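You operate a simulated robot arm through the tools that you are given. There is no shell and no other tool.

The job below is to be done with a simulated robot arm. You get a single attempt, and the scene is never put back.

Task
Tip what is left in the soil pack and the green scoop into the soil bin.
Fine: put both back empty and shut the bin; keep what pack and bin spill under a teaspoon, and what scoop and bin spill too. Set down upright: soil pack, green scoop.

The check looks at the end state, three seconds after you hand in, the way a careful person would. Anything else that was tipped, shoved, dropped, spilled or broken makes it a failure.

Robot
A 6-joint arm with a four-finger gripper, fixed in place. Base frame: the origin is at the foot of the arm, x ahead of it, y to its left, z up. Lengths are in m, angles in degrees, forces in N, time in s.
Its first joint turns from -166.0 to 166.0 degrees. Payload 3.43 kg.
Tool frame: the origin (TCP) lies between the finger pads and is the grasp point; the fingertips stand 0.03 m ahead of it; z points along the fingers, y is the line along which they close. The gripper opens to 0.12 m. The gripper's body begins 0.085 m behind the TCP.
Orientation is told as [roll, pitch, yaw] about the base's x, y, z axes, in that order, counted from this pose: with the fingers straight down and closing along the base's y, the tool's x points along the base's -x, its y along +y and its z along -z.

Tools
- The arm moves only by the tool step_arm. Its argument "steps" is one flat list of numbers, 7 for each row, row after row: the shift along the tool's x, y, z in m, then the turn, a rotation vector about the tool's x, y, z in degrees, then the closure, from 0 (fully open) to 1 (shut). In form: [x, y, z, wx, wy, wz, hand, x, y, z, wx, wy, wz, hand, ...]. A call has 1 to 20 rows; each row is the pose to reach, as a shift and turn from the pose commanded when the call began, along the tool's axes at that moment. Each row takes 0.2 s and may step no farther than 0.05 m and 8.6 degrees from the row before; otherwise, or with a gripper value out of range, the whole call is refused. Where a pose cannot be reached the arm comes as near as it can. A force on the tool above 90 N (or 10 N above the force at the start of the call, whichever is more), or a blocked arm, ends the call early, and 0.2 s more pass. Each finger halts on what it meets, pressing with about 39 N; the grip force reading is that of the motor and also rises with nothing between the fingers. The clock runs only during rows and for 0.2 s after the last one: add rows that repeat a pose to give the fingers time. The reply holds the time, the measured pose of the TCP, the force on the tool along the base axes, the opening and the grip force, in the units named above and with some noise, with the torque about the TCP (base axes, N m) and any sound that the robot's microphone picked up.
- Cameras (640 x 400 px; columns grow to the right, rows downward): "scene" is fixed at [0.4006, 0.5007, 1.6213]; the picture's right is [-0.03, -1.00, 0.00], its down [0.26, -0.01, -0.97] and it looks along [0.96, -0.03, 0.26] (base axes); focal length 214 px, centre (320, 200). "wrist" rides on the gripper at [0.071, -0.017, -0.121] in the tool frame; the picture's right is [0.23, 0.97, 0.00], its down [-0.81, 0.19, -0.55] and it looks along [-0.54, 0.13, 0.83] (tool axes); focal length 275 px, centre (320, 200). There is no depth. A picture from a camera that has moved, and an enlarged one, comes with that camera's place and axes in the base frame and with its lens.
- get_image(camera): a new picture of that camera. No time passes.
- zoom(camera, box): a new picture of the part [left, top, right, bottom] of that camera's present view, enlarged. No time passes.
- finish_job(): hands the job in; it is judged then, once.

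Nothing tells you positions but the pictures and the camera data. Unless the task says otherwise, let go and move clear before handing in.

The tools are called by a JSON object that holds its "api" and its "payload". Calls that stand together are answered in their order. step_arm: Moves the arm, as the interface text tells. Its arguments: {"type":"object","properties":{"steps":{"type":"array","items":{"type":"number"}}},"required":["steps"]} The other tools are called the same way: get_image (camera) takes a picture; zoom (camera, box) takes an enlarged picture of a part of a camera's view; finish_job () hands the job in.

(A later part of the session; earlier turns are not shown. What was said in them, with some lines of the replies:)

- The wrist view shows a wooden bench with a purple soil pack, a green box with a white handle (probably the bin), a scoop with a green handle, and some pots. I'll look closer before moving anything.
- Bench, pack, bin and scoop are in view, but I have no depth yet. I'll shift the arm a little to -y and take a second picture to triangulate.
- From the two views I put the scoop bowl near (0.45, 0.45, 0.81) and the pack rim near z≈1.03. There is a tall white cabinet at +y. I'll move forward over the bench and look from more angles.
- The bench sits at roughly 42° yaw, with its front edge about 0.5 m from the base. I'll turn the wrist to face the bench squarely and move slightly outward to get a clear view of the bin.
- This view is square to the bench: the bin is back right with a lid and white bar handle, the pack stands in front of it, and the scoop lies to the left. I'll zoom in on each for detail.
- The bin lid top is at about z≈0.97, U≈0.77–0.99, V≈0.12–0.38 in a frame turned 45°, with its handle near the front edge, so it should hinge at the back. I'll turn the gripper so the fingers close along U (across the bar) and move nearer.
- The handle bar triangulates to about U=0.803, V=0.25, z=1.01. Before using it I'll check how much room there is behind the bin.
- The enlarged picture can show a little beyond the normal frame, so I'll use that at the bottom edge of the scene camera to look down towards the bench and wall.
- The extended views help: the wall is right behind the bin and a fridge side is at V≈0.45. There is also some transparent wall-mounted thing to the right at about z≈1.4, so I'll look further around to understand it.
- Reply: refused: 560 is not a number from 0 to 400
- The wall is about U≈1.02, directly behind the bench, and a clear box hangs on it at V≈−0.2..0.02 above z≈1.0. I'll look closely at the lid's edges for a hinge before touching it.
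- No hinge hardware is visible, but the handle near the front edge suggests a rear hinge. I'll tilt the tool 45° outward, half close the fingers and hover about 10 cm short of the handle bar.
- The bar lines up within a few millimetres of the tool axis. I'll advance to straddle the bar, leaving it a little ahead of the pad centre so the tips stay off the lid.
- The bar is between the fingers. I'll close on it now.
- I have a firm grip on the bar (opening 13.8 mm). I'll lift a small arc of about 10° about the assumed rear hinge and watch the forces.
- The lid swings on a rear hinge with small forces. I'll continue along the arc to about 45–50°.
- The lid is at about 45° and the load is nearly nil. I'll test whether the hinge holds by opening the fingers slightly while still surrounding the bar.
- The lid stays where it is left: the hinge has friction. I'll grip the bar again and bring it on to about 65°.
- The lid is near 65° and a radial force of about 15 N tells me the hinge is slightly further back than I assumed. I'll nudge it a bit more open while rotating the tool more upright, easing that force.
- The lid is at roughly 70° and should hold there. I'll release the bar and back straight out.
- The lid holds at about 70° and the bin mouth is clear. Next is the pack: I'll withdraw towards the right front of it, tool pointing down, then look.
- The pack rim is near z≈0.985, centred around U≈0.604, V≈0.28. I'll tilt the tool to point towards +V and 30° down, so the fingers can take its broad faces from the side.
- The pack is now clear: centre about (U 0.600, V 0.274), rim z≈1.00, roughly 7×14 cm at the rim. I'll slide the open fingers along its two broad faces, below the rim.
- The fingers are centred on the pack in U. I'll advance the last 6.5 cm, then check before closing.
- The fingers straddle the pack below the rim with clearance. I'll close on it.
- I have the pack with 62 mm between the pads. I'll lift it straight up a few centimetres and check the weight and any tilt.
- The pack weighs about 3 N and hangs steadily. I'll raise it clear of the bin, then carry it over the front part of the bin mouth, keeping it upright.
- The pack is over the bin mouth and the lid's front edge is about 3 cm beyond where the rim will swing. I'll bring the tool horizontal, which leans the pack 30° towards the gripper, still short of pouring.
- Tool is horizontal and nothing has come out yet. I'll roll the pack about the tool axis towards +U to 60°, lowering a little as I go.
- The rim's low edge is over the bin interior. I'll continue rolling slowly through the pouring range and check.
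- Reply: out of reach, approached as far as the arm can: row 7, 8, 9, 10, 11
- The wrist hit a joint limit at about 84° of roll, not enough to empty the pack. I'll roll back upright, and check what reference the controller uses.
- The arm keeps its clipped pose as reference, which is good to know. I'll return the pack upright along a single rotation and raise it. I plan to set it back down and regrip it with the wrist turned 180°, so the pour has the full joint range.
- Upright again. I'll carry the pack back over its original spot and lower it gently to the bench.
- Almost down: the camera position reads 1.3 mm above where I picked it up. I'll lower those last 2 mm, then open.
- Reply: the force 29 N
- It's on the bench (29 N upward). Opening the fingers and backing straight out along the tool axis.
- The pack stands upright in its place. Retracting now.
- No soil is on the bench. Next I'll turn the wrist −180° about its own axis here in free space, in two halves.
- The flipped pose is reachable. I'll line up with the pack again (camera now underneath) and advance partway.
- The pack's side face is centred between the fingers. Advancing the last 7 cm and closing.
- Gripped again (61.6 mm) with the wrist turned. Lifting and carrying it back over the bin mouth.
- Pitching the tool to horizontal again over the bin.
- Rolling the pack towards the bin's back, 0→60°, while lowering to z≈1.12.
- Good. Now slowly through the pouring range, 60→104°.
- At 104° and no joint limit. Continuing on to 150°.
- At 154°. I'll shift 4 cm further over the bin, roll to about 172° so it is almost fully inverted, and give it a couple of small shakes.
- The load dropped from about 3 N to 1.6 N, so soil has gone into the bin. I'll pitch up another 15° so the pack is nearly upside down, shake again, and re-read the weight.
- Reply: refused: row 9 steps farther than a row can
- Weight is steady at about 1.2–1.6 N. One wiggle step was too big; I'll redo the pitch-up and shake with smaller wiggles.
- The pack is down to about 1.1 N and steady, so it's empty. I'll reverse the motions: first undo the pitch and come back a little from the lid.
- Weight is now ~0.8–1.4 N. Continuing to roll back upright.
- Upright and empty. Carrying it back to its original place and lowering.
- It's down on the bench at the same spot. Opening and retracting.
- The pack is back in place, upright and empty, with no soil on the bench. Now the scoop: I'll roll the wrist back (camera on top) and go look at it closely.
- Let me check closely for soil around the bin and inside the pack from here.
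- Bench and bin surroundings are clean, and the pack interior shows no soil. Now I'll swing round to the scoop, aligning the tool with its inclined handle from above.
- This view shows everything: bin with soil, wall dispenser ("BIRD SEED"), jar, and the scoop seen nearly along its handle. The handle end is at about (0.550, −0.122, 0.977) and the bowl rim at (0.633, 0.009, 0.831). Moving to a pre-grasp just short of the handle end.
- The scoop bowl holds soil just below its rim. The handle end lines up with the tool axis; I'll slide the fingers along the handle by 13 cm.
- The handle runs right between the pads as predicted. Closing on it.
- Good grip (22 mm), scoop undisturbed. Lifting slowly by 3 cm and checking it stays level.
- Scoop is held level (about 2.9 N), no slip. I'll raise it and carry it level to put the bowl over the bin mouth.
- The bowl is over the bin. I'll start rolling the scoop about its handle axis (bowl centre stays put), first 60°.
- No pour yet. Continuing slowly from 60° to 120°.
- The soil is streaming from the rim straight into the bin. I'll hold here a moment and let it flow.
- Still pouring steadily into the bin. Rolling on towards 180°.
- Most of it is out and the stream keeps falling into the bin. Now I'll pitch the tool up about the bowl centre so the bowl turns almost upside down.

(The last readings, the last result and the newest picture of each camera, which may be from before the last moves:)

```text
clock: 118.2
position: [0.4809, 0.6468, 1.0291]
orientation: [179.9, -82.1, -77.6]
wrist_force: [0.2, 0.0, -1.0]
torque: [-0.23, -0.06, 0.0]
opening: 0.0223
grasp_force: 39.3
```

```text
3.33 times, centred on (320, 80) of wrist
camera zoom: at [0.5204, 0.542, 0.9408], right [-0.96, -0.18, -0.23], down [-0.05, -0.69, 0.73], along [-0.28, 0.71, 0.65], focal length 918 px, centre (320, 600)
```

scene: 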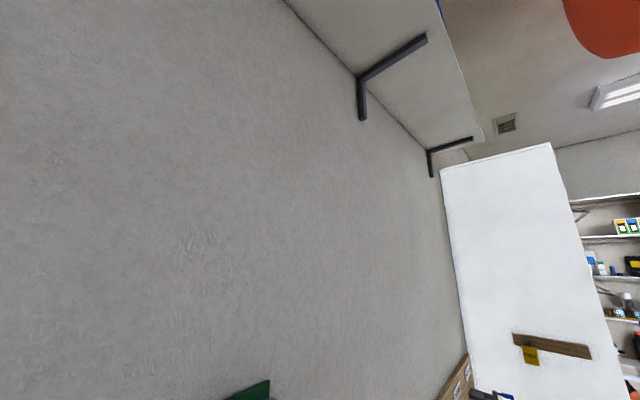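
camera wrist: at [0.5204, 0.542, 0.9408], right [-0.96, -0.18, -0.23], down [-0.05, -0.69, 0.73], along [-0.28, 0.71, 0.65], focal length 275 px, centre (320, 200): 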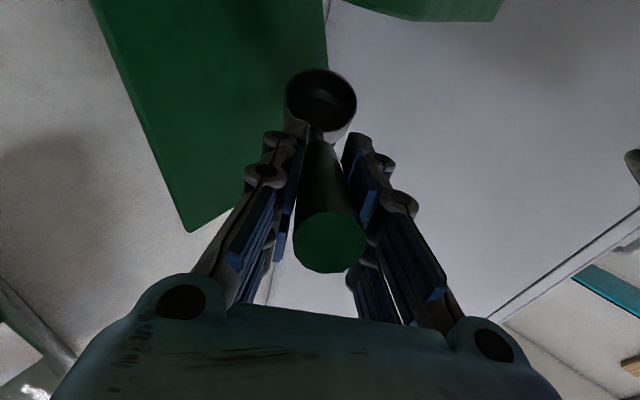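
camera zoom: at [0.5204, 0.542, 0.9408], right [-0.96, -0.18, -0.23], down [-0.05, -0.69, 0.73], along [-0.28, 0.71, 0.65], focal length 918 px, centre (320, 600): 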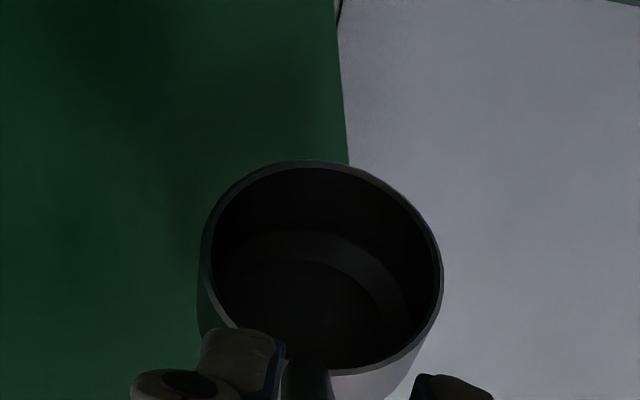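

The bowl interior looks empty, and the stream has stopped. A small shake to be sure, then check again.

{"api": "step_arm", "payload": {"steps": [-0.01, 0, 0, 0, 0, 0, 1, 0, 0, 0, 0, 0, 0, 1, -0.01, 0, 0, 0, 0, 0, 1, 0, 0, 0, 0, 0, 0, 1, 0, 0, 0, 0, 0, 0, 1, 0, 0, 0, 0, 0, 0, 1]}}

{"api": "zoom", "payload": {"camera": "wrist", "box": [260, 30, 380, 130]}}

```text
clock: 119.6
position: [0.4805, 0.6458, 1.0278]
orientation: [179.7, -82.1, -77.4]
wrist_force: [0.3, -0.1, -1.6]
torque: [-0.22, -0.05, 0.03]
opening: 0.022
grasp_force: 38.7
```

```text
4.00 times, centred on (320, 80) of wrist
camera zoom: at [0.5206, 0.5416, 0.9415], right [-0.96, -0.18, -0.23], down [-0.05, -0.69, 0.73], along [-0.28, 0.71, 0.65], focal length 1101 px, centre (320, 680)
```

zoom: 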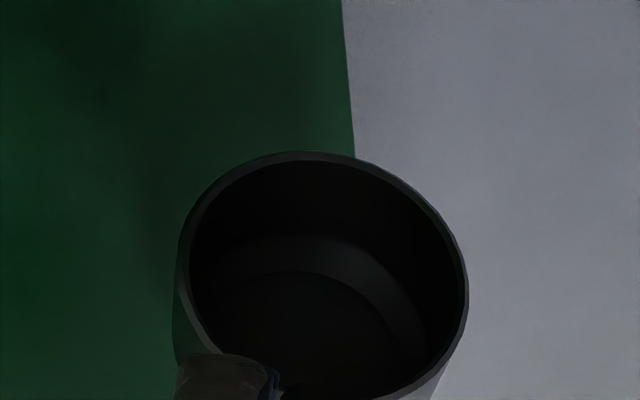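

The scoop is empty. Reversing: pitch back down, then roll upright.

{"api": "step_arm", "payload": {"steps": [-0.0221, 0, 0.0015, 0, 8, 0, 1, -0.0437, 0, 0.0061, 0, 16, 0, 1, -0.0645, 0, 0.0137, 0, 24, 0, 1, -0.084, 0, 0.0241, 0, 32, 0, 1, -0.1019, 0, 0.0371, 0, 40, 0, 1, -0.1179, 0, 0.0525, 0, 48, 0, 1, -0.1179, 0, 0.0525, 0, 48, 0, 1]}}

{"api": "step_arm", "payload": {"steps": [0, 0, 0, 0, 0, 8, 1, 0, 0, 0, 0, 0, 16, 1, 0, 0, 0, 0, 0, 24, 1, 0, 0, 0, 0, 0, 32, 1, 0, 0, 0, 0, 0, 40, 1, 0, 0, 0, 0, 0, 48, 1, 0, 0, 0, 0, 0, 56, 1, 0, 0, 0, 0, 0, 64, 1, 0, 0, 0, 0, 0, 72, 1, 0, 0, 0, 0, 0, 80, 1, 0, 0, 0, 0, 0, 88, 1, 0, 0, 0, 0, 0, 90, 1]}}

{"api": "get_image", "payload": {"camera": "wrist"}}

```text
clock: 121.2
position: [0.4715, 0.6788, 1.1535]
orientation: [0.1, -49.9, 102.2]
wrist_force: [-0.9, 0.2, -1.4]
torque: [-0.22, -0.04, -0.01]
opening: 0.0222
grasp_force: 39.2
```

```text
clock: 123.8
position: [0.4709, 0.6825, 1.1517]
orientation: [49.9, 0.1, 12.1]
wrist_force: [-0.3, -0.1, -2.3]
torque: [-0.18, -0.02, 0.01]
opening: 0.0223
grasp_force: 39.0
```

```text
taken
camera wrist: at [0.4249, 0.5652, 1.2177], right [-0.36, 0.56, 0.75], down [0.86, -0.12, 0.5], along [0.37, 0.82, -0.44], focal length 275 px, centre (320, 200)
```

wrist: 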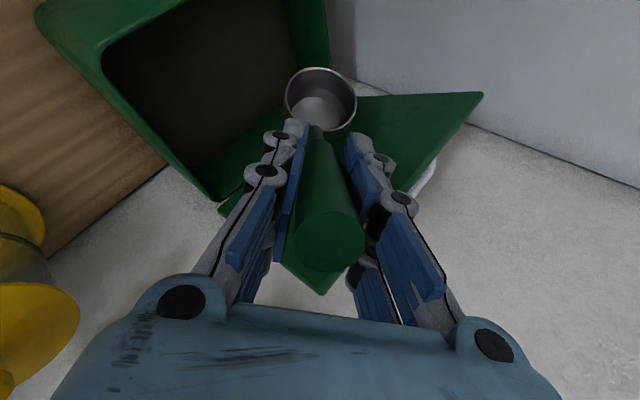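

The bowl is clean and shiny inside. Rolling the remaining 90° to upright.

{"api": "step_arm", "payload": {"steps": [0, 0, 0, 0, 0, 8, 1, 0, 0, 0, 0, 0, 16, 1, 0, 0, 0, 0, 0, 24, 1, 0, 0, 0, 0, 0, 32, 1, 0, 0, 0, 0, 0, 40, 1, 0, 0, 0, 0, 0, 48, 1, 0, 0, 0, 0, 0, 56, 1, 0, 0, 0, 0, 0, 64, 1, 0, 0, 0, 0, 0, 72, 1, 0, 0, 0, 0, 0, 80, 1, 0, 0, 0, 0, 0, 88, 1, 0, 0, 0, 0, 0, 90, 1, 0, 0, 0, 0, 0, 90, 1]}}

{"api": "get_image", "payload": {"camera": "wrist"}}

```text
clock: 126.6
position: [0.4716, 0.681, 1.1525]
orientation: [-0.1, 50.0, -77.8]
wrist_force: [-0.8, -0.5, -1.3]
torque: [-0.18, -0.05, 0.01]
opening: 0.0221
grasp_force: 38.9
```

```text
taken
camera wrist: at [0.4662, 0.6318, 1.2849], right [0.92, 0.35, 0.17], down [0.39, -0.88, -0.27], along [0.06, 0.31, -0.95], focal length 275 px, centre (320, 200)
```

wrist: 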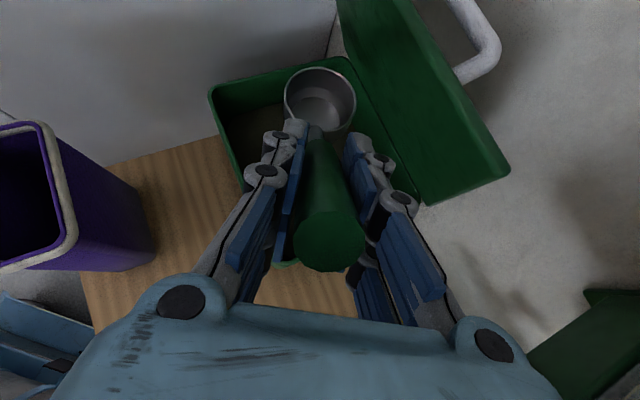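

Upright and empty. Carrying the scoop back along the same route to its original spot and lowering it.

{"api": "step_arm", "payload": {"steps": [0.0368, 0, -0.0309, 0, 0, 0, 1, 0.0126, -0.0087, -0.0597, 0, 0, 0, 1, -0.0115, -0.0174, -0.0885, 0, 0, 0, 1, -0.0357, -0.0261, -0.1173, 0, 0, 0, 1, -0.0599, -0.0348, -0.1461, 0, 0, 0, 1, -0.084, -0.0436, -0.1749, 0, 0, 0, 1, -0.1082, -0.0523, -0.2036, 0, 0, 0, 1, -0.1324, -0.061, -0.2324, 0, 0, 0, 1, -0.1565, -0.0697, -0.2612, 0, 0, 0, 1, -0.1807, -0.0784, -0.29, 0, 0, 0, 1, -0.2113, -0.0784, -0.2643, 0, 0, 0, 1, -0.242, -0.0784, -0.2386, 0, 0, 0, 1, -0.2726, -0.0784, -0.2128, 0, 0, 0, 1, -0.3033, -0.0784, -0.1871, 0, 0, 0, 1, -0.3339, -0.0784, -0.1614, 0, 0, 0, 1, -0.3569, -0.0784, -0.1421, 0, 0, 0, 1, -0.3722, -0.0784, -0.1293, 0, 0, 0, 1, -0.3799, -0.0784, -0.1228, 0, 0, 0, 1, -0.3829, -0.0784, -0.1202, 0, 0, 0, 1, -0.3829, -0.0784, -0.1202, 0, 0, 0, 1]}}

{"api": "get_image", "payload": {"camera": "wrist"}}

```text
clock: 130.8
position: [0.4686, 0.3329, 0.9359]
orientation: [0.0, 49.9, -77.6]
wrist_force: [0.4, 0.3, -2.4]
torque: [-0.17, -0.06, -0.01]
opening: 0.0221
grasp_force: 39.1
```

```text
taken
camera wrist: at [0.4624, 0.2839, 1.0681], right [0.92, 0.35, 0.18], down [0.39, -0.88, -0.27], along [0.06, 0.31, -0.95], focal length 275 px, centre (320, 200)
```

wrist: 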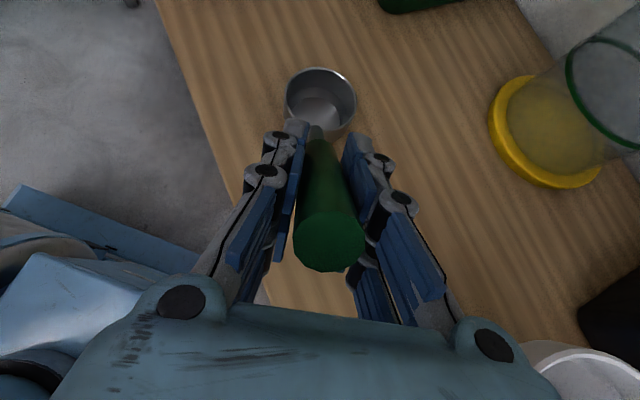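

About 1 mm above the pickup height. Lowering the last bit until it touches.

{"api": "step_arm", "payload": {"steps": [-0.0008, 0, 0.0006, 0, 0, 0, 1, -0.0015, 0, 0.0013, 0, 0, 0, 1, -0.0015, 0, 0.0013, 0, 0, 0, 1]}}

{"api": "zoom", "payload": {"camera": "wrist", "box": [240, 40, 400, 150]}}

```text
clock: 131.6
position: [0.4685, 0.3332, 0.9347]
orientation: [0.1, 50.0, -77.7]
wrist_force: [-0.2, 0.2, -1.3]
torque: [-0.18, -0.03, 0.03]
opening: 0.0223
grasp_force: 38.5
```

```text
3.64 times, centred on (320, 95) of wrist
camera zoom: at [0.462, 0.2834, 1.0667], right [0.92, 0.35, 0.18], down [0.39, -0.88, -0.27], along [0.06, 0.31, -0.95], focal length 1001 px, centre (320, 582)
```

zoom: 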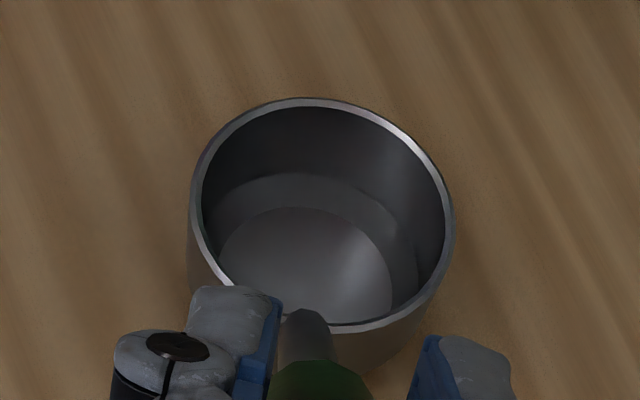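

No contact yet, and the bowl sits about 1° higher in the grip than at pickup (tiny slip). I'll pitch the tool down 1° to level it, then lower gently.

{"api": "step_arm", "payload": {"steps": [0, 0, 0, 0, -0.5, 0, 1, 0, 0, 0, 0, -1, 0, 1, 0, 0, 0, 0, -1, 0, 1]}}

{"api": "step_arm", "payload": {"steps": [-0.0004, 0, 0.0003, 0, 0, 0, 1, -0.0008, 0, 0.0006, 0, 0, 0, 1, -0.0008, 0, 0.0006, 0, 0, 0, 1]}}

{"api": "zoom", "payload": {"camera": "wrist", "box": [240, 40, 400, 150]}}

```text
clock: 132.4
position: [0.4664, 0.3332, 0.9351]
orientation: [-0.1, 48.9, -77.8]
wrist_force: [0.8, -1.6, 8.3]
torque: [0.86, 0.35, -0.14]
opening: 0.0222
grasp_force: 39.4
```

```text
clock: 133.2
position: [0.4675, 0.3329, 0.9341]
orientation: [0.0, 49.0, -77.7]
wrist_force: [3.2, -6.1, 18.2]
torque: [0.92, 0.29, 0.01]
opening: 0.022
grasp_force: 39.2
```

```text
3.64 times, centred on (320, 95) of wrist
camera zoom: at [0.4611, 0.2859, 1.0675], right [0.92, 0.35, 0.17], down [0.39, -0.89, -0.25], along [0.07, 0.3, -0.95], focal length 1001 px, centre (320, 582)
```

zoom: 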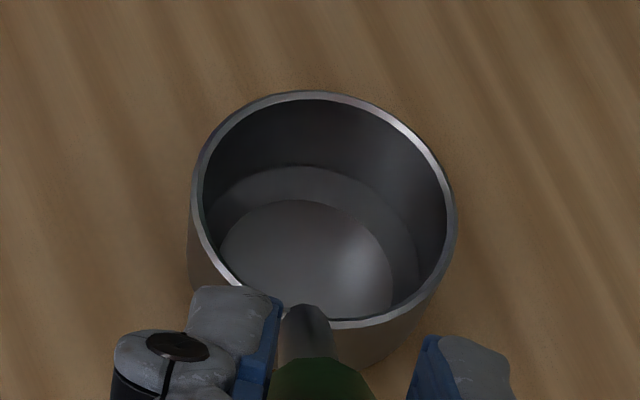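

It's resting on the bench. Opening the fingers.

{"api": "step_arm", "payload": {"steps": [0, 0, 0, 0, 0, 0, 0.8, 0, 0, 0, 0, 0, 0, 0.6, 0, 0, 0, 0, 0, 0, 0.3, 0, 0, 0, 0, 0, 0, 0, 0, 0, 0, 0, 0, 0, 0, 0, 0, 0, 0, 0, 0, 0]}}

{"api": "get_image", "payload": {"camera": "wrist"}}

```text
clock: 134.6
position: [0.4681, 0.3345, 0.9328]
orientation: [0.0, 49.0, -77.8]
wrist_force: [0.2, 0.6, 0.2]
torque: [-0.01, -0.01, -0.04]
opening: 0.1201
grasp_force: 0.2
```

```text
taken
camera wrist: at [0.4612, 0.2863, 1.0671], right [0.92, 0.35, 0.17], down [0.39, -0.89, -0.25], along [0.07, 0.3, -0.95], focal length 275 px, centre (320, 200)
```

wrist: 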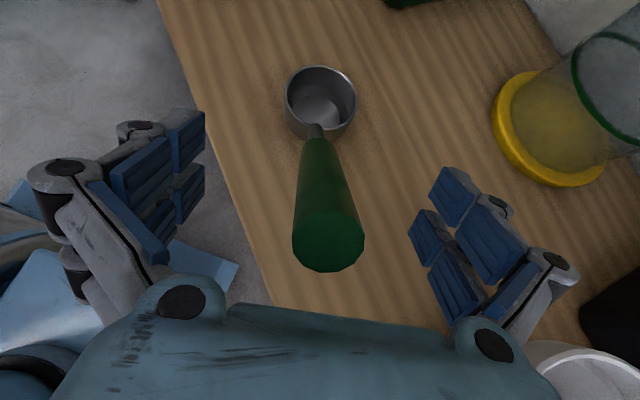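

The scoop stands by itself in its original spot. Backing out along the handle.

{"api": "step_arm", "payload": {"steps": [0, 0, -0.03, 0, 0, 0, 0, 0, 0, -0.065, 0, 0, 0, 0, 0, 0, -0.1, 0, 0, 0, 0, 0, 0, -0.14, 0, 0, 0, 0, 0.03, 0, -0.18, 0, 0, 0, 0, 0.07, 0, -0.2, 0, 0, 0, 0, 0.11, 0, -0.22, 0, 0, 0, 0, 0.11, 0, -0.22, 0, 0, 0, 0]}}

{"api": "get_image", "payload": {"camera": "wrist"}}

{"api": "zoom", "payload": {"camera": "wrist", "box": [0, 0, 640, 4]}}

```text
clock: 136.4
position: [0.4873, 0.2442, 1.1604]
orientation: [-0.2, 48.9, -77.8]
wrist_force: [1.0, 0.0, 0.3]
torque: [0.03, -0.01, 0.0]
opening: 0.1196
grasp_force: 0.1
```

```text
taken
camera wrist: at [0.4806, 0.1968, 1.294], right [0.92, 0.35, 0.17], down [0.39, -0.89, -0.25], along [0.07, 0.3, -0.95], focal length 275 px, centre (320, 200)
```

wrist: 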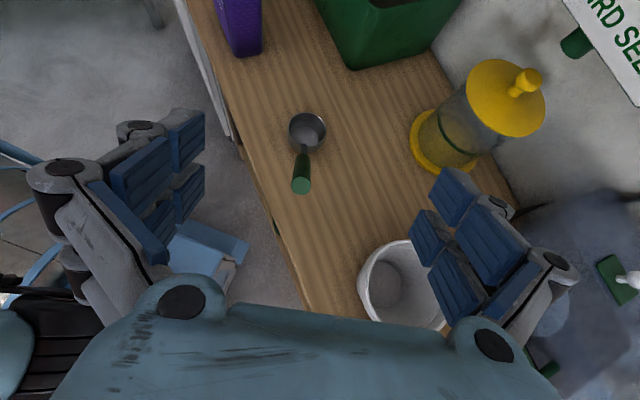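

```text
1.00 times, centred on (320, 2) of wrist (not enlarged: the box is as wide or as high as the picture)
camera zoom: at [0.4806, 0.1968, 1.294], right [0.92, 0.35, 0.17], down [0.39, -0.89, -0.25], along [0.07, 0.3, -0.95], focal length 275 px, centre (320, 398)
```

zoom: 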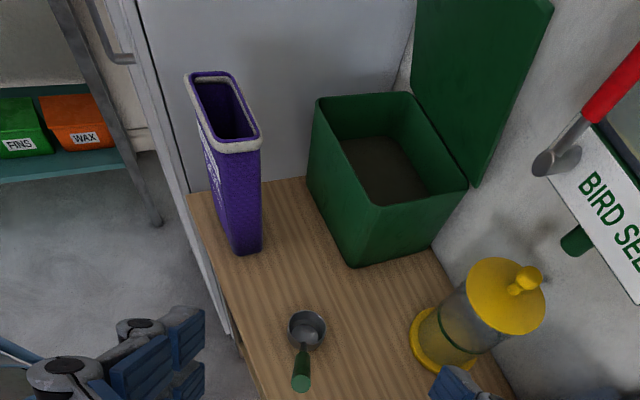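

All clean: scoop and pack stand in place, bin holds the soil. Now to shut the lid — I'll go back towards the handle with the same tool orientation I released it from.

{"api": "step_arm", "payload": {"steps": [0.0378, -0.0003, 0.0175, 1.39, -4.76, -3.06, 0, 0.0756, -0.0005, 0.035, 2.78, -9.51, -6.12, 0, 0.1135, -0.0008, 0.0526, 4.17, -14.27, -9.18, 0, 0.1513, -0.0011, 0.0701, 5.56, -19.03, -12.24, 0, 0.1891, -0.0014, 0.0876, 6.96, -23.79, -15.3, 0, 0.2269, -0.0016, 0.1051, 8.35, -28.54, -18.35, 0.2, 0.2647, -0.0019, 0.1226, 9.74, -33.3, -21.41, 0.4, 0.3026, -0.0022, 0.1402, 11.13, -38.06, -24.47, 0.6, 0.3404, -0.0024, 0.1577, 12.52, -42.81, -27.53, 0.7, 0.3782, -0.0027, 0.1752, 13.91, -47.57, -30.59, 0.7, 0.3782, -0.0027, 0.1752, 13.91, -47.57, -30.59, 0.7]}}

{"api": "get_image", "payload": {"camera": "wrist"}}

{"api": "zoom", "payload": {"camera": "wrist", "box": [0, 0, 640, 4]}}

```text
clock: 138.8
position: [0.4014, 0.6142, 1.332]
orientation: [0.0, -0.1, -45.1]
wrist_force: [0.2, -0.8, -0.9]
torque: [0.01, 0.01, -0.02]
opening: 0.0359
grasp_force: 0.0
```

```text
taken
camera wrist: at [0.3401, 0.6524, 1.4536], right [0.53, 0.85, 0.0], down [0.71, -0.44, 0.55], along [0.47, -0.29, -0.83], focal length 275 px, centre (320, 200)
```

wrist: 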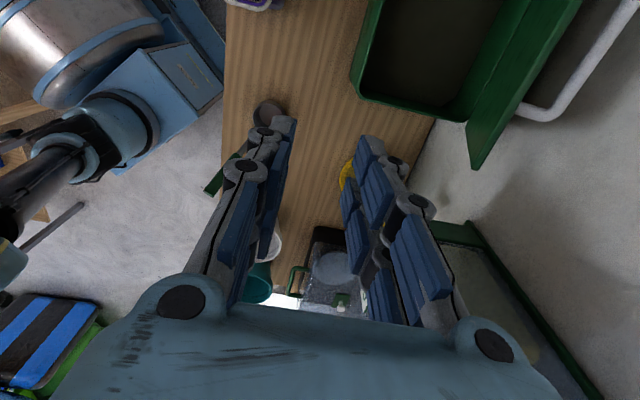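

```text
1.00 times, centred on (320, 2) of wrist (not enlarged: the box is as wide or as high as the picture)
camera zoom: at [0.3401, 0.6524, 1.4536], right [0.53, 0.85, 0.0], down [0.71, -0.44, 0.55], along [0.47, -0.29, -0.83], focal length 275 px, centre (320, 398)
```

zoom: 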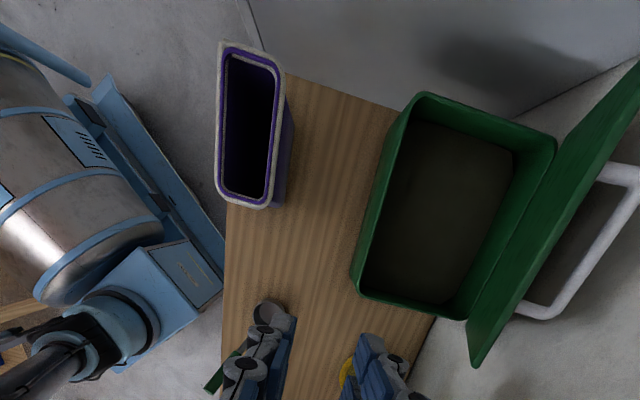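

The lid and its handle are where I left them. Moving to the same retreat pose above the bar.

{"api": "step_arm", "payload": {"steps": [0.0167, 0.0313, 0.008, -5.1, 0, 0, 0.7, 0.0334, 0.0626, 0.018, -10.2, 0, 0, 0.7, 0.05, 0.0939, 0.031, -15.2, 0, 0, 0.7, 0.0667, 0.1252, 0.046, -20.3, 0, 0, 0.7, 0.0834, 0.1565, 0.061, -25.4, 0, 0, 0.7, 0.1001, 0.1878, 0.0746, -30.5, 0, 0, 0.7, 0.1001, 0.1878, 0.0746, -30.5, 0, 0, 0.7]}}

{"api": "get_image", "payload": {"camera": "wrist"}}

{"api": "zoom", "payload": {"camera": "wrist", "box": [0, 0, 640, 4]}}

```text
clock: 140.4
position: [0.4672, 0.8171, 1.2548]
orientation: [30.6, 0.0, -45.2]
wrist_force: [-0.2, -0.1, -0.9]
torque: [-0.01, -0.03, -0.01]
opening: 0.036
grasp_force: 0.2
```

```text
taken
camera wrist: at [0.3633, 0.813, 1.351], right [0.43, 0.75, 0.49], down [0.49, -0.66, 0.57], along [0.76, 0.0, -0.65], focal length 275 px, centre (320, 200)
```

wrist: 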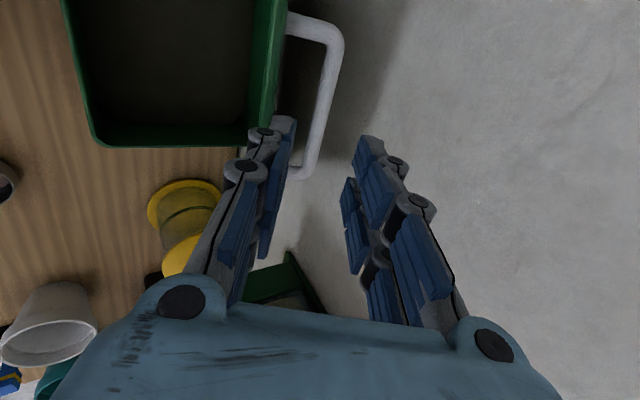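

```text
1.00 times, centred on (320, 2) of wrist (not enlarged: the box is as wide or as high as the picture)
camera zoom: at [0.3633, 0.813, 1.351], right [0.43, 0.75, 0.49], down [0.49, -0.66, 0.57], along [0.76, 0.0, -0.65], focal length 275 px, centre (320, 398)
```

zoom: 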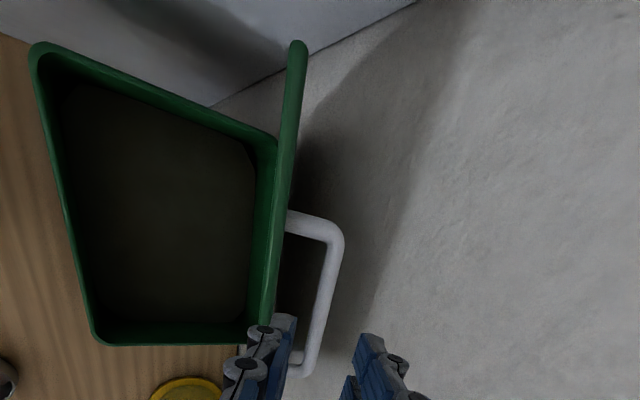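

The pose matches within 2 mm. Advancing 10 cm along the tool axis to straddle the bar, then gripping.

{"api": "step_arm", "payload": {"steps": [0, 0, 0.025, 0, 0, 0, 0.7, 0, 0, 0.05, 0, 0, 0, 0.7, 0, -0.0005, 0.075, 0, 0, 0, 0.7, 0, -0.0007, 0.09, 0, 0, 0, 0.7, 0, -0.0007, 0.098, 0, 0, 0, 0.7, 0, -0.0007, 0.098, 0, 0, 0, 0.7]}}

{"api": "get_image", "payload": {"camera": "wrist"}}

```text
clock: 141.8
position: [0.501, 0.8513, 1.1694]
orientation: [30.5, 0.0, -45.1]
wrist_force: [0.3, -0.3, -0.2]
torque: [-0.04, 0.01, 0.02]
opening: 0.0362
grasp_force: 0.2
```

```text
taken
camera wrist: at [0.3984, 0.8486, 1.2663], right [0.43, 0.75, 0.49], down [0.49, -0.66, 0.57], along [0.76, 0.0, -0.65], focal length 275 px, centre (320, 200)
```

wrist: 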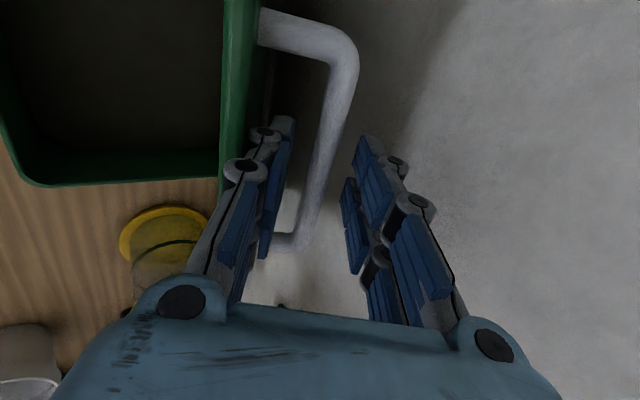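

The bar is between the pads. I'll grip it and swing the lid down along the measured arc (hinge at about U 0.997, z 0.959), first half.

{"api": "step_arm", "payload": {"steps": [0, 0, 0, 0, 0, 0, 0.85, 0, 0, 0, 0, 0, 0, 1, 0, 0, 0, 0, 0, 0, 1, 0, -0.0168, -0.0056, 0, 0, 0, 1, 0, -0.0339, -0.0097, 0, 0, 0, 1, 0, -0.0512, -0.0123, 0, 0, 0, 1, 0, -0.0689, -0.0133, 0, 0, 0, 1, 0, -0.0865, -0.0129, 0, 0, 0, 1, 0, -0.104, -0.0109, 0, 0, 0, 1, 0, -0.1213, -0.0075, 0, 0, 0, 1, 0, -0.1213, -0.0075, 0, 0, 0, 1]}}

{"api": "get_image", "payload": {"camera": "wrist"}}

{"api": "zoom", "payload": {"camera": "wrist", "box": [0, 0, 640, 4]}}

```text
clock: 144.2
position: [0.4256, 0.7745, 1.1184]
orientation: [30.4, 0.0, -45.1]
wrist_force: [14.1, 3.3, -12.7]
torque: [0.58, 0.31, -0.85]
opening: 0.0137
grasp_force: 45.3
```

```text
taken
camera wrist: at [0.322, 0.7724, 1.2123], right [0.43, 0.75, 0.49], down [0.49, -0.66, 0.57], along [0.76, -0.01, -0.65], focal length 275 px, centre (320, 200)
```

wrist: 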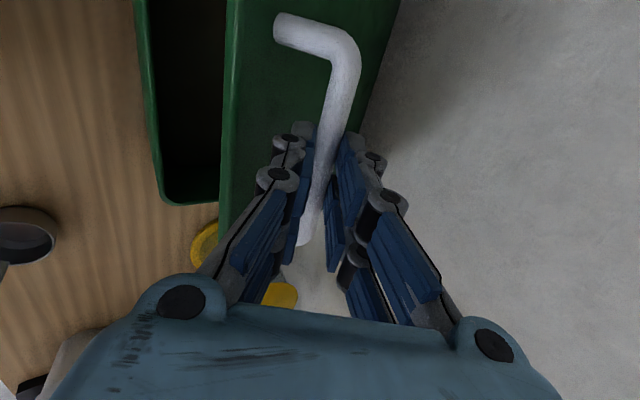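

```text
1.00 times, centred on (320, 2) of wrist (not enlarged: the box is as wide or as high as the picture)
camera zoom: at [0.322, 0.7724, 1.2123], right [0.43, 0.75, 0.49], down [0.49, -0.66, 0.57], along [0.76, -0.01, -0.65], focal length 275 px, centre (320, 398)
```

zoom: 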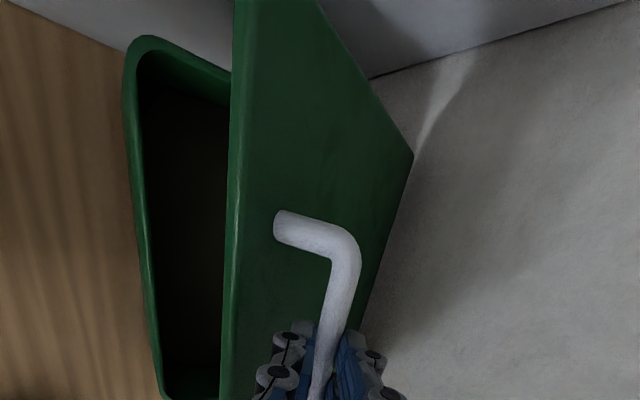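

Lid halfway down; a 17 N radial pull suggests I'm about 1 mm outside the arc. I'll correct inward slightly and continue down.

{"api": "step_arm", "payload": {"steps": [0, 0.0004, 0.0014, 0, 0, 0, 1, 0, -0.0166, 0.0065, 0, 0, 0, 1, 0, -0.0329, 0.013, 0, 0, 0, 1, 0, -0.0486, 0.0208, 0, 0, 0, 1, 0, -0.0637, 0.0301, 0, 0, 0, 1, 0, -0.0778, 0.0405, 0, 0, 0, 1, 0, -0.0859, 0.0474, 0, 0, 0, 1, 0, -0.0859, 0.0474, 0, 0, 0, 1]}}

{"api": "get_image", "payload": {"camera": "wrist"}}

{"api": "zoom", "payload": {"camera": "wrist", "box": [0, 0, 640, 4]}}

```text
clock: 146.0
position: [0.3905, 0.7404, 1.0325]
orientation: [30.4, 0.1, -45.1]
wrist_force: [15.3, 23.4, -7.5]
torque: [1.31, 0.53, -0.24]
opening: 0.0137
grasp_force: 45.0
```

```text
taken
camera wrist: at [0.2867, 0.7372, 1.1284], right [0.43, 0.75, 0.49], down [0.49, -0.66, 0.57], along [0.76, -0.01, -0.65], focal length 275 px, centre (320, 200)
```

wrist: 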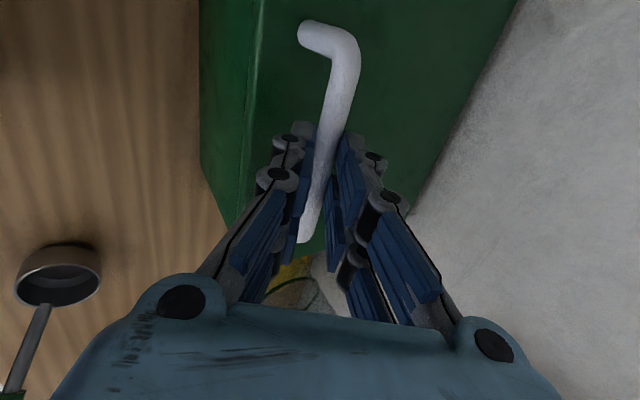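

```text
1.00 times, centred on (320, 2) of wrist (not enlarged: the box is as wide or as high as the picture)
camera zoom: at [0.2867, 0.7372, 1.1284], right [0.43, 0.75, 0.49], down [0.49, -0.66, 0.57], along [0.76, -0.01, -0.65], focal length 275 px, centre (320, 398)
```

zoom: 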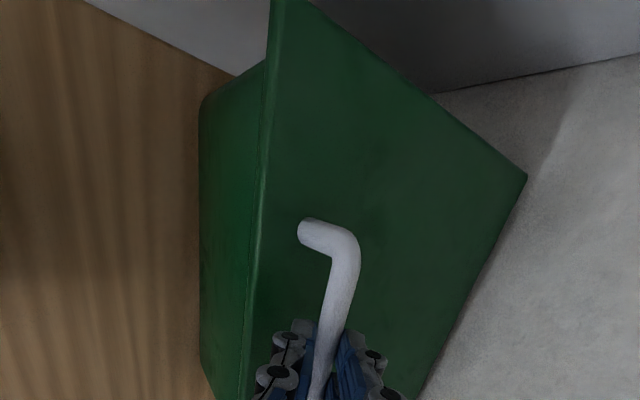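

Almost shut, but there's a 27 N sideways pull, so I'll first ease 2 mm back towards the hinge, then read the force.

{"api": "step_arm", "payload": {"steps": [0, 0.0009, 0.0005, 0, 0, 0, 1, 0, 0.0017, 0.001, 0, 0, 0, 1, 0, 0.0017, 0.001, 0, 0, 0, 1]}}

```text
clock: 146.8
position: [0.3901, 0.7401, 1.0328]
orientation: [30.3, 0.1, -45.1]
wrist_force: [4.6, -1.2, -2.8]
torque: [0.1, 0.28, -0.85]
opening: 0.0139
grasp_force: 45.1
```

Relaxed to about 4 N. Now the last three degrees down, in small steps.

{"api": "step_arm", "payload": {"steps": [0, -0.002, 0.0019, 0, 0, 0, 1, 0, -0.004, 0.0038, 0, 0, 0, 1, 0, -0.006, 0.0057, 0, 0, 0, 1, 0, -0.0075, 0.0072, 0, 0, 0, 1, 0, -0.0075, 0.0072, 0, 0, 0, 1]}}

{"api": "zoom", "payload": {"camera": "wrist", "box": [0, 0, 640, 4]}}

```text
clock: 148.0
position: [0.3873, 0.7393, 1.0232]
orientation: [30.5, 0.0, -45.1]
wrist_force: [6.4, 8.9, 21.8]
torque: [0.48, -0.32, -0.88]
opening: 0.0137
grasp_force: 45.3
```

```text
1.00 times, centred on (320, 2) of wrist (not enlarged: the box is as wide or as high as the picture)
camera zoom: at [0.2852, 0.7355, 1.1194], right [0.43, 0.75, 0.5], down [0.49, -0.66, 0.57], along [0.76, 0.0, -0.65], focal length 275 px, centre (320, 398)
```

zoom: 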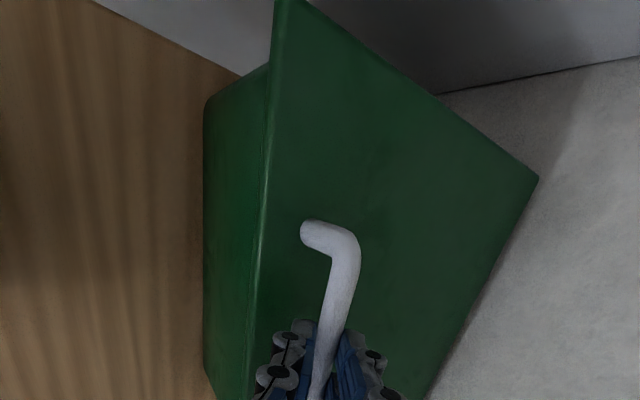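

The lid meets the bin (22 N up) with the bar back at its closed position. Releasing and backing off.

{"api": "step_arm", "payload": {"steps": [0, 0, 0, 0, 0, 0, 0.85, 0, 0, 0, 0, 0, 0, 0.7, 0, 0, 0, 0, 0, 0, 0.65, 0, 0, -0.025, 0, 0, 0, 0.65, 0, 0, -0.06, 0, 0, 0, 0.65, 0, 0, -0.1, 0, 0, 0, 0.65, 0, 0, -0.14, 0, 0, 0, 0.65, 0, 0, -0.18, 0, 0, 0, 0.65, 0, 0, -0.18, 0, 0, 0, 0.65]}}

{"api": "zoom", "payload": {"camera": "wrist", "box": [0, 0, 640, 4]}}

{"api": "get_image", "payload": {"camera": "wrist"}}

```text
clock: 150.0
position: [0.3219, 0.676, 1.1783]
orientation: [30.5, 0.1, -45.1]
wrist_force: [0.0, -0.6, 0.7]
torque: [0.0, -0.04, 0.01]
opening: 0.0417
grasp_force: 0.0
```

```text
1.00 times, centred on (320, 2) of wrist (not enlarged: the box is as wide or as high as the picture)
camera zoom: at [0.2188, 0.6719, 1.2745], right [0.43, 0.75, 0.49], down [0.49, -0.66, 0.57], along [0.76, 0.0, -0.65], focal length 275 px, centre (320, 398)
```

zoom: 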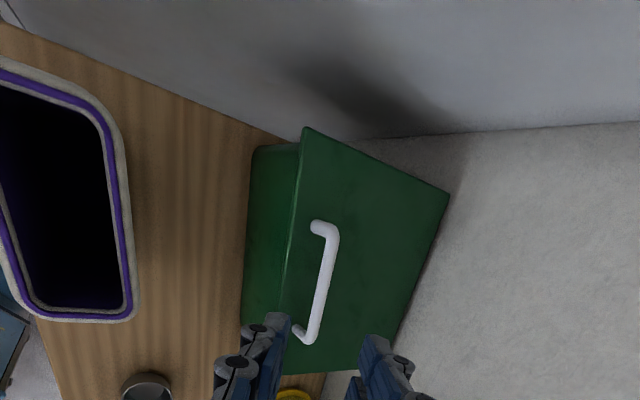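

```text
taken
camera wrist: at [0.2188, 0.6719, 1.2745], right [0.43, 0.75, 0.49], down [0.49, -0.66, 0.57], along [0.76, 0.0, -0.65], focal length 275 px, centre (320, 200)
```

wrist: 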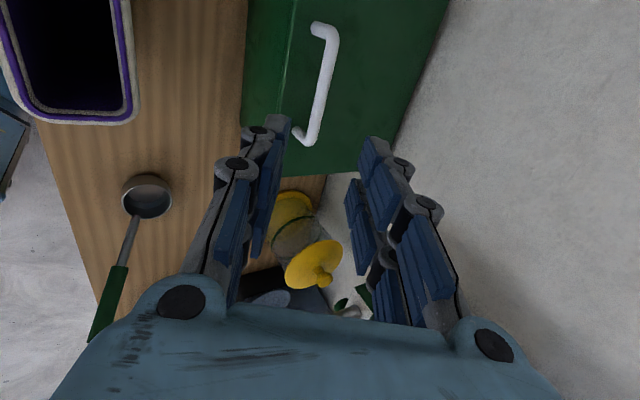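

The lid looks shut. Let me zoom in on the lid seam, the pack's inside and the bench.

{"api": "zoom", "payload": {"camera": "wrist", "box": [230, 0, 350, 80]}}

{"api": "zoom", "payload": {"camera": "wrist", "box": [0, 0, 200, 130]}}

{"api": "zoom", "payload": {"camera": "wrist", "box": [80, 120, 260, 340]}}

```text
5.00 times, centred on (290, 40) of wrist
camera zoom: at [0.2188, 0.6719, 1.2745], right [0.43, 0.75, 0.49], down [0.49, -0.66, 0.57], along [0.76, 0.0, -0.65], focal length 1376 px, centre (470, 1000)
```

zoom: 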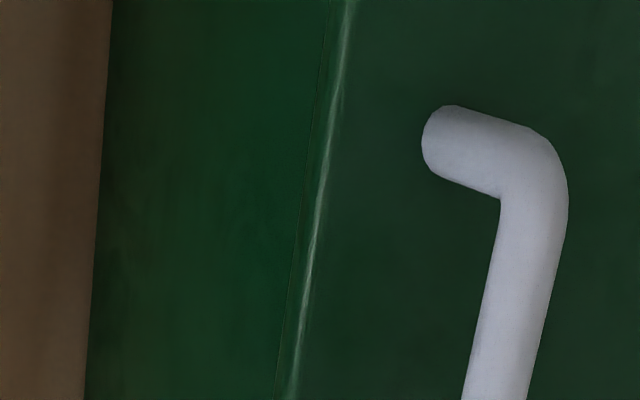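

```text
3.08 times, centred on (100, 65) of wrist
camera zoom: at [0.2188, 0.6719, 1.2745], right [0.43, 0.75, 0.49], down [0.49, -0.66, 0.57], along [0.76, 0.0, -0.65], focal length 847 px, centre (997, 615)
```

zoom: 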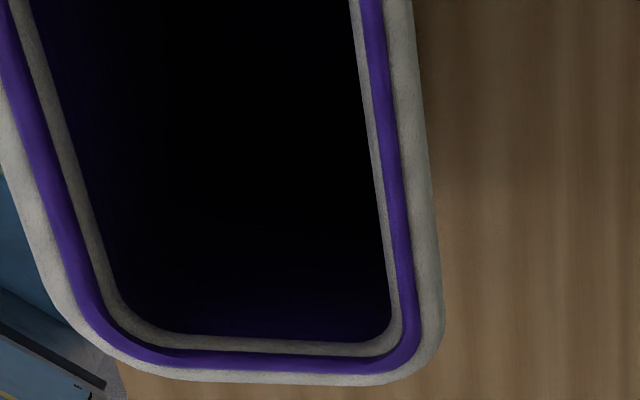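

```text
1.82 times, centred on (170, 230) of wrist
camera zoom: at [0.2188, 0.6719, 1.2745], right [0.43, 0.75, 0.49], down [0.49, -0.66, 0.57], along [0.76, 0.0, -0.65], focal length 500 px, centre (593, 146)
```

zoom: 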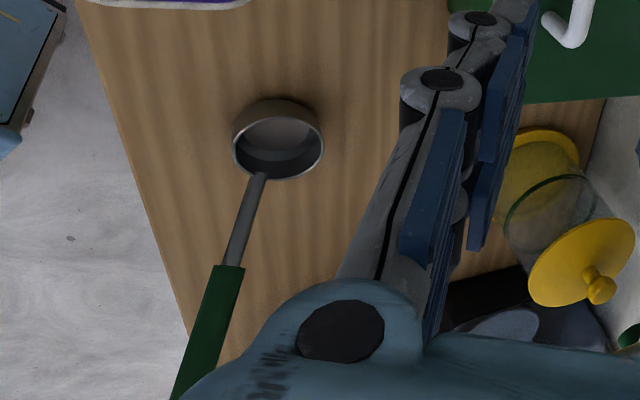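

The lid seam is closed and the bench is clean. The pack's bottom is too dark from this angle, so I'll hover straight above it with the camera looking vertically down to confirm it's empty.

{"api": "step_arm", "payload": {"steps": [0.0035, -0.0042, -0.0227, 5.35, 4.61, 1.26, 0.5, 0.007, -0.0086, -0.0455, 10.7, 9.23, 2.51, 0.3, 0.0105, -0.0179, -0.0596, 16.05, 13.84, 3.77, 0.1, 0.0141, -0.0323, -0.0652, 21.39, 18.45, 5.03, 0, 0.0176, -0.0518, -0.0621, 26.74, 23.06, 6.29, 0, 0.0211, -0.0764, -0.0503, 32.09, 27.68, 7.54, 0, 0.0246, -0.101, -0.0386, 37.44, 32.29, 8.8, 0, 0.0246, -0.101, -0.0386, 37.44, 32.29, 8.8, 0]}}

{"api": "get_image", "payload": {"camera": "wrist"}}

{"api": "zoom", "payload": {"camera": "wrist", "box": [220, 120, 420, 260]}}

```text
clock: 151.8
position: [0.2298, 0.6142, 1.1592]
orientation: [-8.8, 32.9, -47.7]
wrist_force: [-0.5, 0.5, 0.8]
torque: [-0.01, -0.01, 0.0]
opening: 0.1198
grasp_force: 0.1
```

```text
taken
camera wrist: at [0.2355, 0.6119, 1.3], right [0.53, 0.85, 0.0], down [0.85, -0.53, -0.01], along [-0.01, 0.0, -1.0], focal length 275 px, centre (320, 200)
```

wrist: 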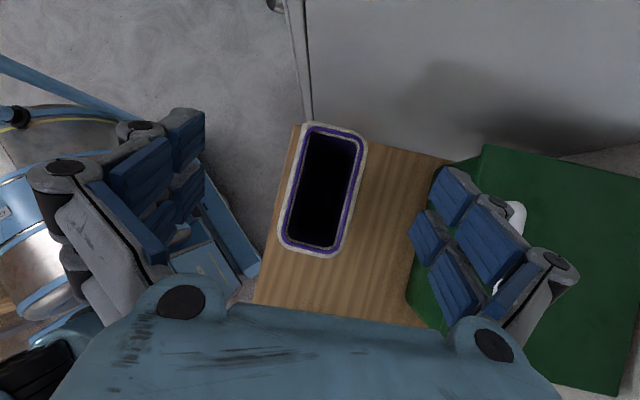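

```text
2.86 times, centred on (320, 190) of wrist
camera zoom: at [0.2355, 0.6119, 1.3], right [0.53, 0.85, 0.0], down [0.85, -0.53, -0.01], along [-0.01, 0.0, -1.0], focal length 786 px, centre (320, 229)
```

zoom: 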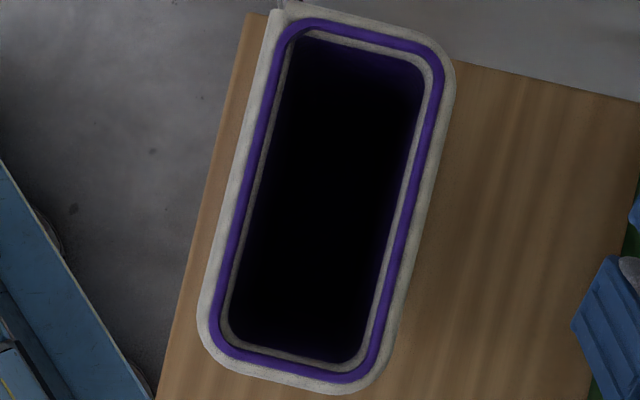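

{"api": "zoom", "payload": {"camera": "wrist", "box": [285, 135, 365, 245]}}

{"api": "zoom", "payload": {"camera": "wrist", "box": [305, 160, 345, 220]}}

```text
3.64 times, centred on (325, 190) of wrist
camera zoom: at [0.2355, 0.6119, 1.3], right [0.53, 0.85, 0.0], down [0.85, -0.53, -0.01], along [-0.01, 0.0, -1.0], focal length 1001 px, centre (302, 236)
```

zoom: 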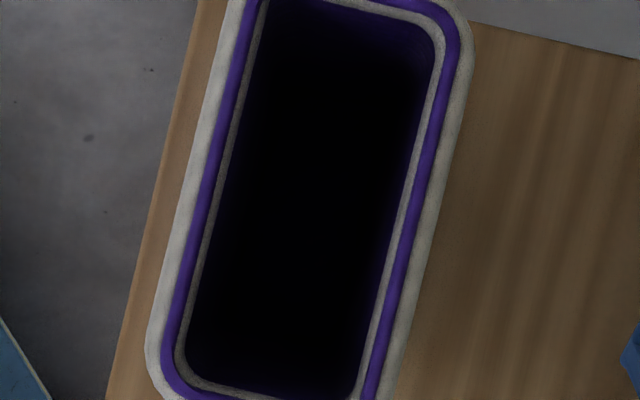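

```text
6.67 times, centred on (325, 190) of wrist
camera zoom: at [0.2355, 0.6119, 1.3], right [0.53, 0.85, 0.0], down [0.85, -0.53, -0.01], along [-0.01, 0.0, -1.0], focal length 1835 px, centre (287, 267)
```

zoom: 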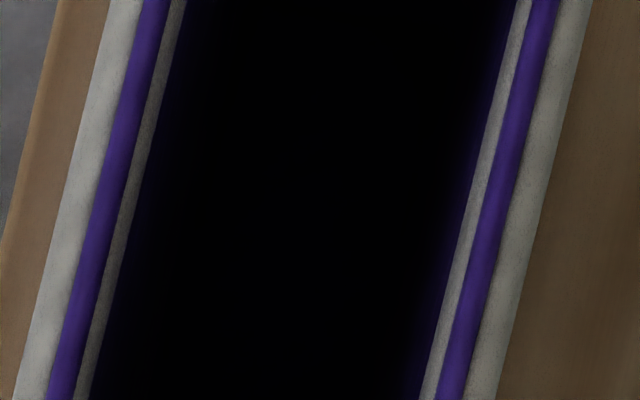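

The pack's inside is too dark to judge by eye, but its weight fell from about 3.0 N to a steady 0.9–1.1 N after several seconds fully inverted. I'll check the bench around the bin and the other objects once more from a clear vantage point.

{"api": "step_arm", "payload": {"steps": [0, -0.01, -0.04, 0, 0, 0, 0, 0, -0.02, -0.08, 0, 0, 0, 0, 0, -0.03, -0.12, 0, 0, 0, 0, 0, -0.04, -0.16, 0, 0, 0, 0, 0, -0.04, -0.2, 0, 0, 0, 0, 0, -0.04, -0.2, 0, 0, 0, 0]}}

{"api": "get_image", "payload": {"camera": "wrist"}}

{"api": "zoom", "payload": {"camera": "wrist", "box": [0, 0, 640, 4]}}

{"api": "zoom", "payload": {"camera": "wrist", "box": [636, 0, 640, 400]}}

```text
clock: 153.2
position: [0.299, 0.5292, 1.3304]
orientation: [-8.9, 32.7, -47.7]
wrist_force: [0.4, 0.2, 0.1]
torque: [0.0, 0.02, -0.03]
opening: 0.1201
grasp_force: 0.1
```

```text
taken
camera wrist: at [0.3051, 0.5253, 1.4715], right [0.53, 0.85, 0.0], down [0.85, -0.53, -0.01], along [0.0, 0.0, -1.0], focal length 275 px, centre (320, 200)
```

wrist: 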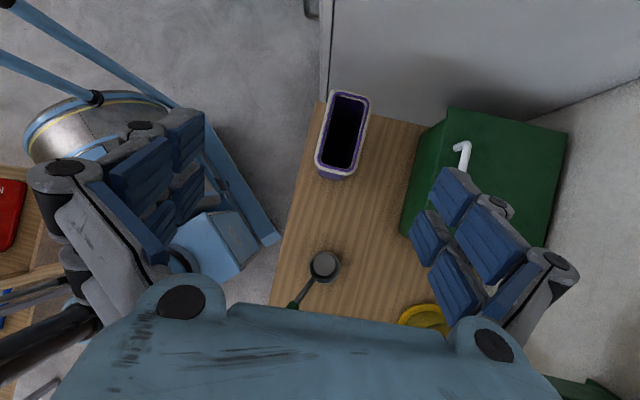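

```text
1.00 times, centred on (320, 2) of wrist (not enlarged: the box is as wide or as high as the picture)
camera zoom: at [0.3051, 0.5253, 1.4715], right [0.53, 0.85, 0.0], down [0.85, -0.53, -0.01], along [0.0, 0.0, -1.0], focal length 275 px, centre (320, 398)
```

zoom: 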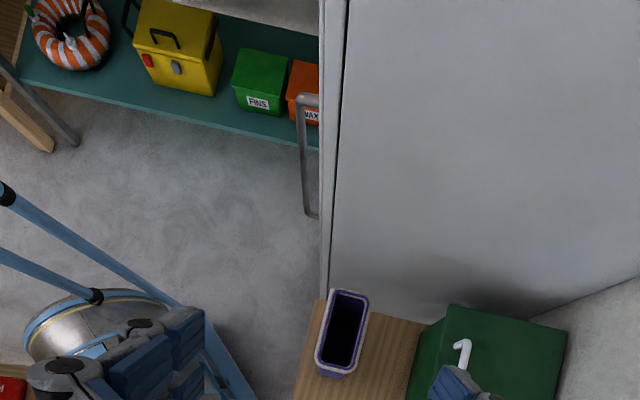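

```text
1.00 times, centred on (638, 200) of wrist (not enlarged: the box is as wide or as high as the picture)
camera zoom: at [0.3051, 0.5253, 1.4715], right [0.53, 0.85, 0.0], down [0.85, -0.53, -0.01], along [0.0, 0.0, -1.0], focal length 275 px, centre (2, 200)
```

zoom: 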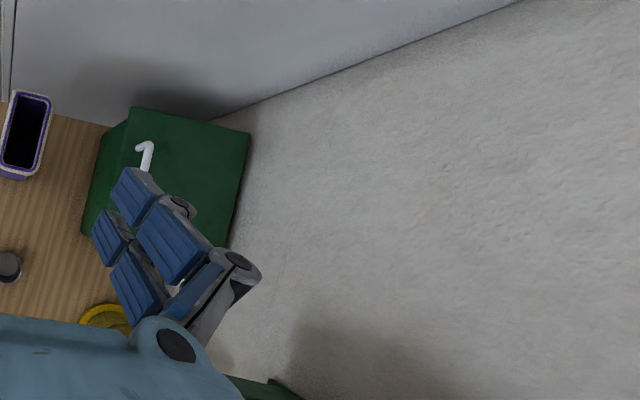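

{"api": "zoom", "payload": {"camera": "wrist", "box": [270, 230, 370, 310]}}

{"api": "zoom", "payload": {"camera": "wrist", "box": [280, 90, 440, 230]}}

{"api": "zoom", "payload": {"camera": "wrist", "box": [390, 90, 580, 260]}}

```text
5.00 times, centred on (320, 270) of wrist
camera zoom: at [0.3051, 0.5253, 1.4715], right [0.53, 0.85, 0.0], down [0.85, -0.53, -0.01], along [0.0, 0.0, -1.0], focal length 1376 px, centre (320, -150)
```

zoom: 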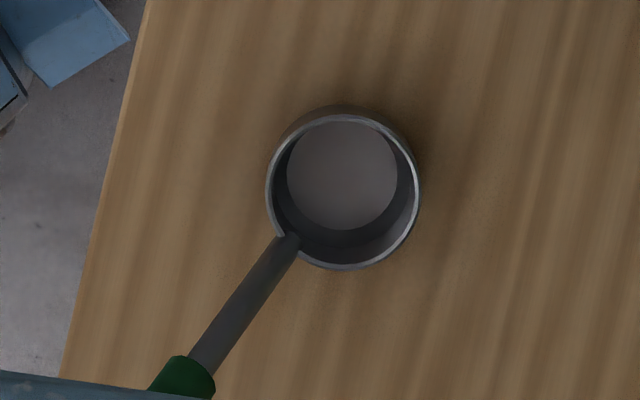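

```text
2.86 times, centred on (360, 160) of wrist
camera zoom: at [0.3051, 0.5253, 1.4715], right [0.53, 0.85, 0.0], down [0.85, -0.53, -0.01], along [0.0, 0.0, -1.0], focal length 786 px, centre (206, 314)
```

zoom: 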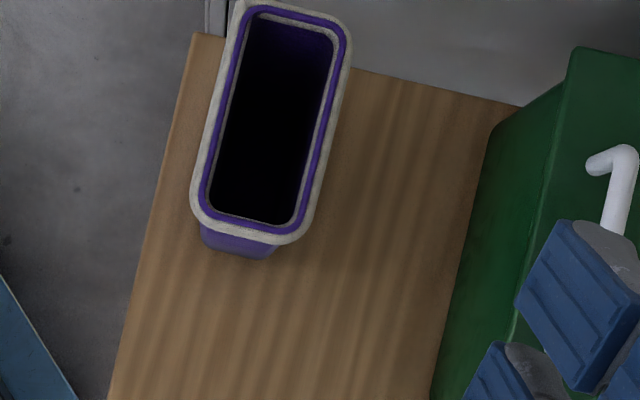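

```text
2.35 times, centred on (485, 175) of wrist
camera zoom: at [0.3051, 0.5253, 1.4715], right [0.53, 0.85, 0.0], down [0.85, -0.53, -0.01], along [0.0, 0.0, -1.0], focal length 648 px, centre (-68, 259)
```

zoom: 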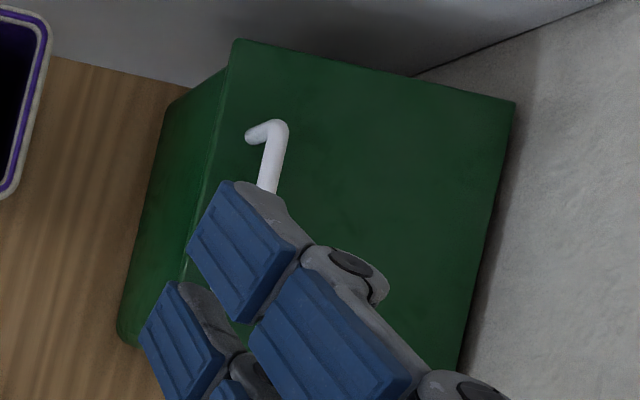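

Scoop and pack stand upright in their places, the lid is shut with no gap, the bench is clean, and the arm is clear with the gripper open. The scoop is visibly empty. The pack's bottom is too dark to see, so I judge it empty from its weight, which fell from about 3 N and levelled off near 1 N after it was fully inverted. Handing in.

{"api": "finish_job", "payload": {}}

```text
The job is handed in.
```

I tipped the soil from the pack and the green scoop into the bin, put both back upright where they were, and shut the lid. I then handed the job in; the result hasn't come back.

- **Scoop:** It is empty. I could see bare metal inside the bowl.
- **Pack:** I believe it is empty, but I couldn't confirm it by sight because the inside is too dark. Its weight dropped from about 3 N to about 1 N and levelled off after several seconds upside down over the bin. The readings are noisy, so a few grams could still be inside.
- **Bin:** The lid is closed. I pressed it down until it met the rim, and I saw no gap along the part of the seam I could see.
- **Spills:** I saw no soil on the bench around the bin, pack or scoop. I couldn't see behind the bin.

My first try at tipping the pack stopped partway because the wrist reached its joint limit. I set the pack back down, turned the gripper around and tried again. I saw no spill from that.
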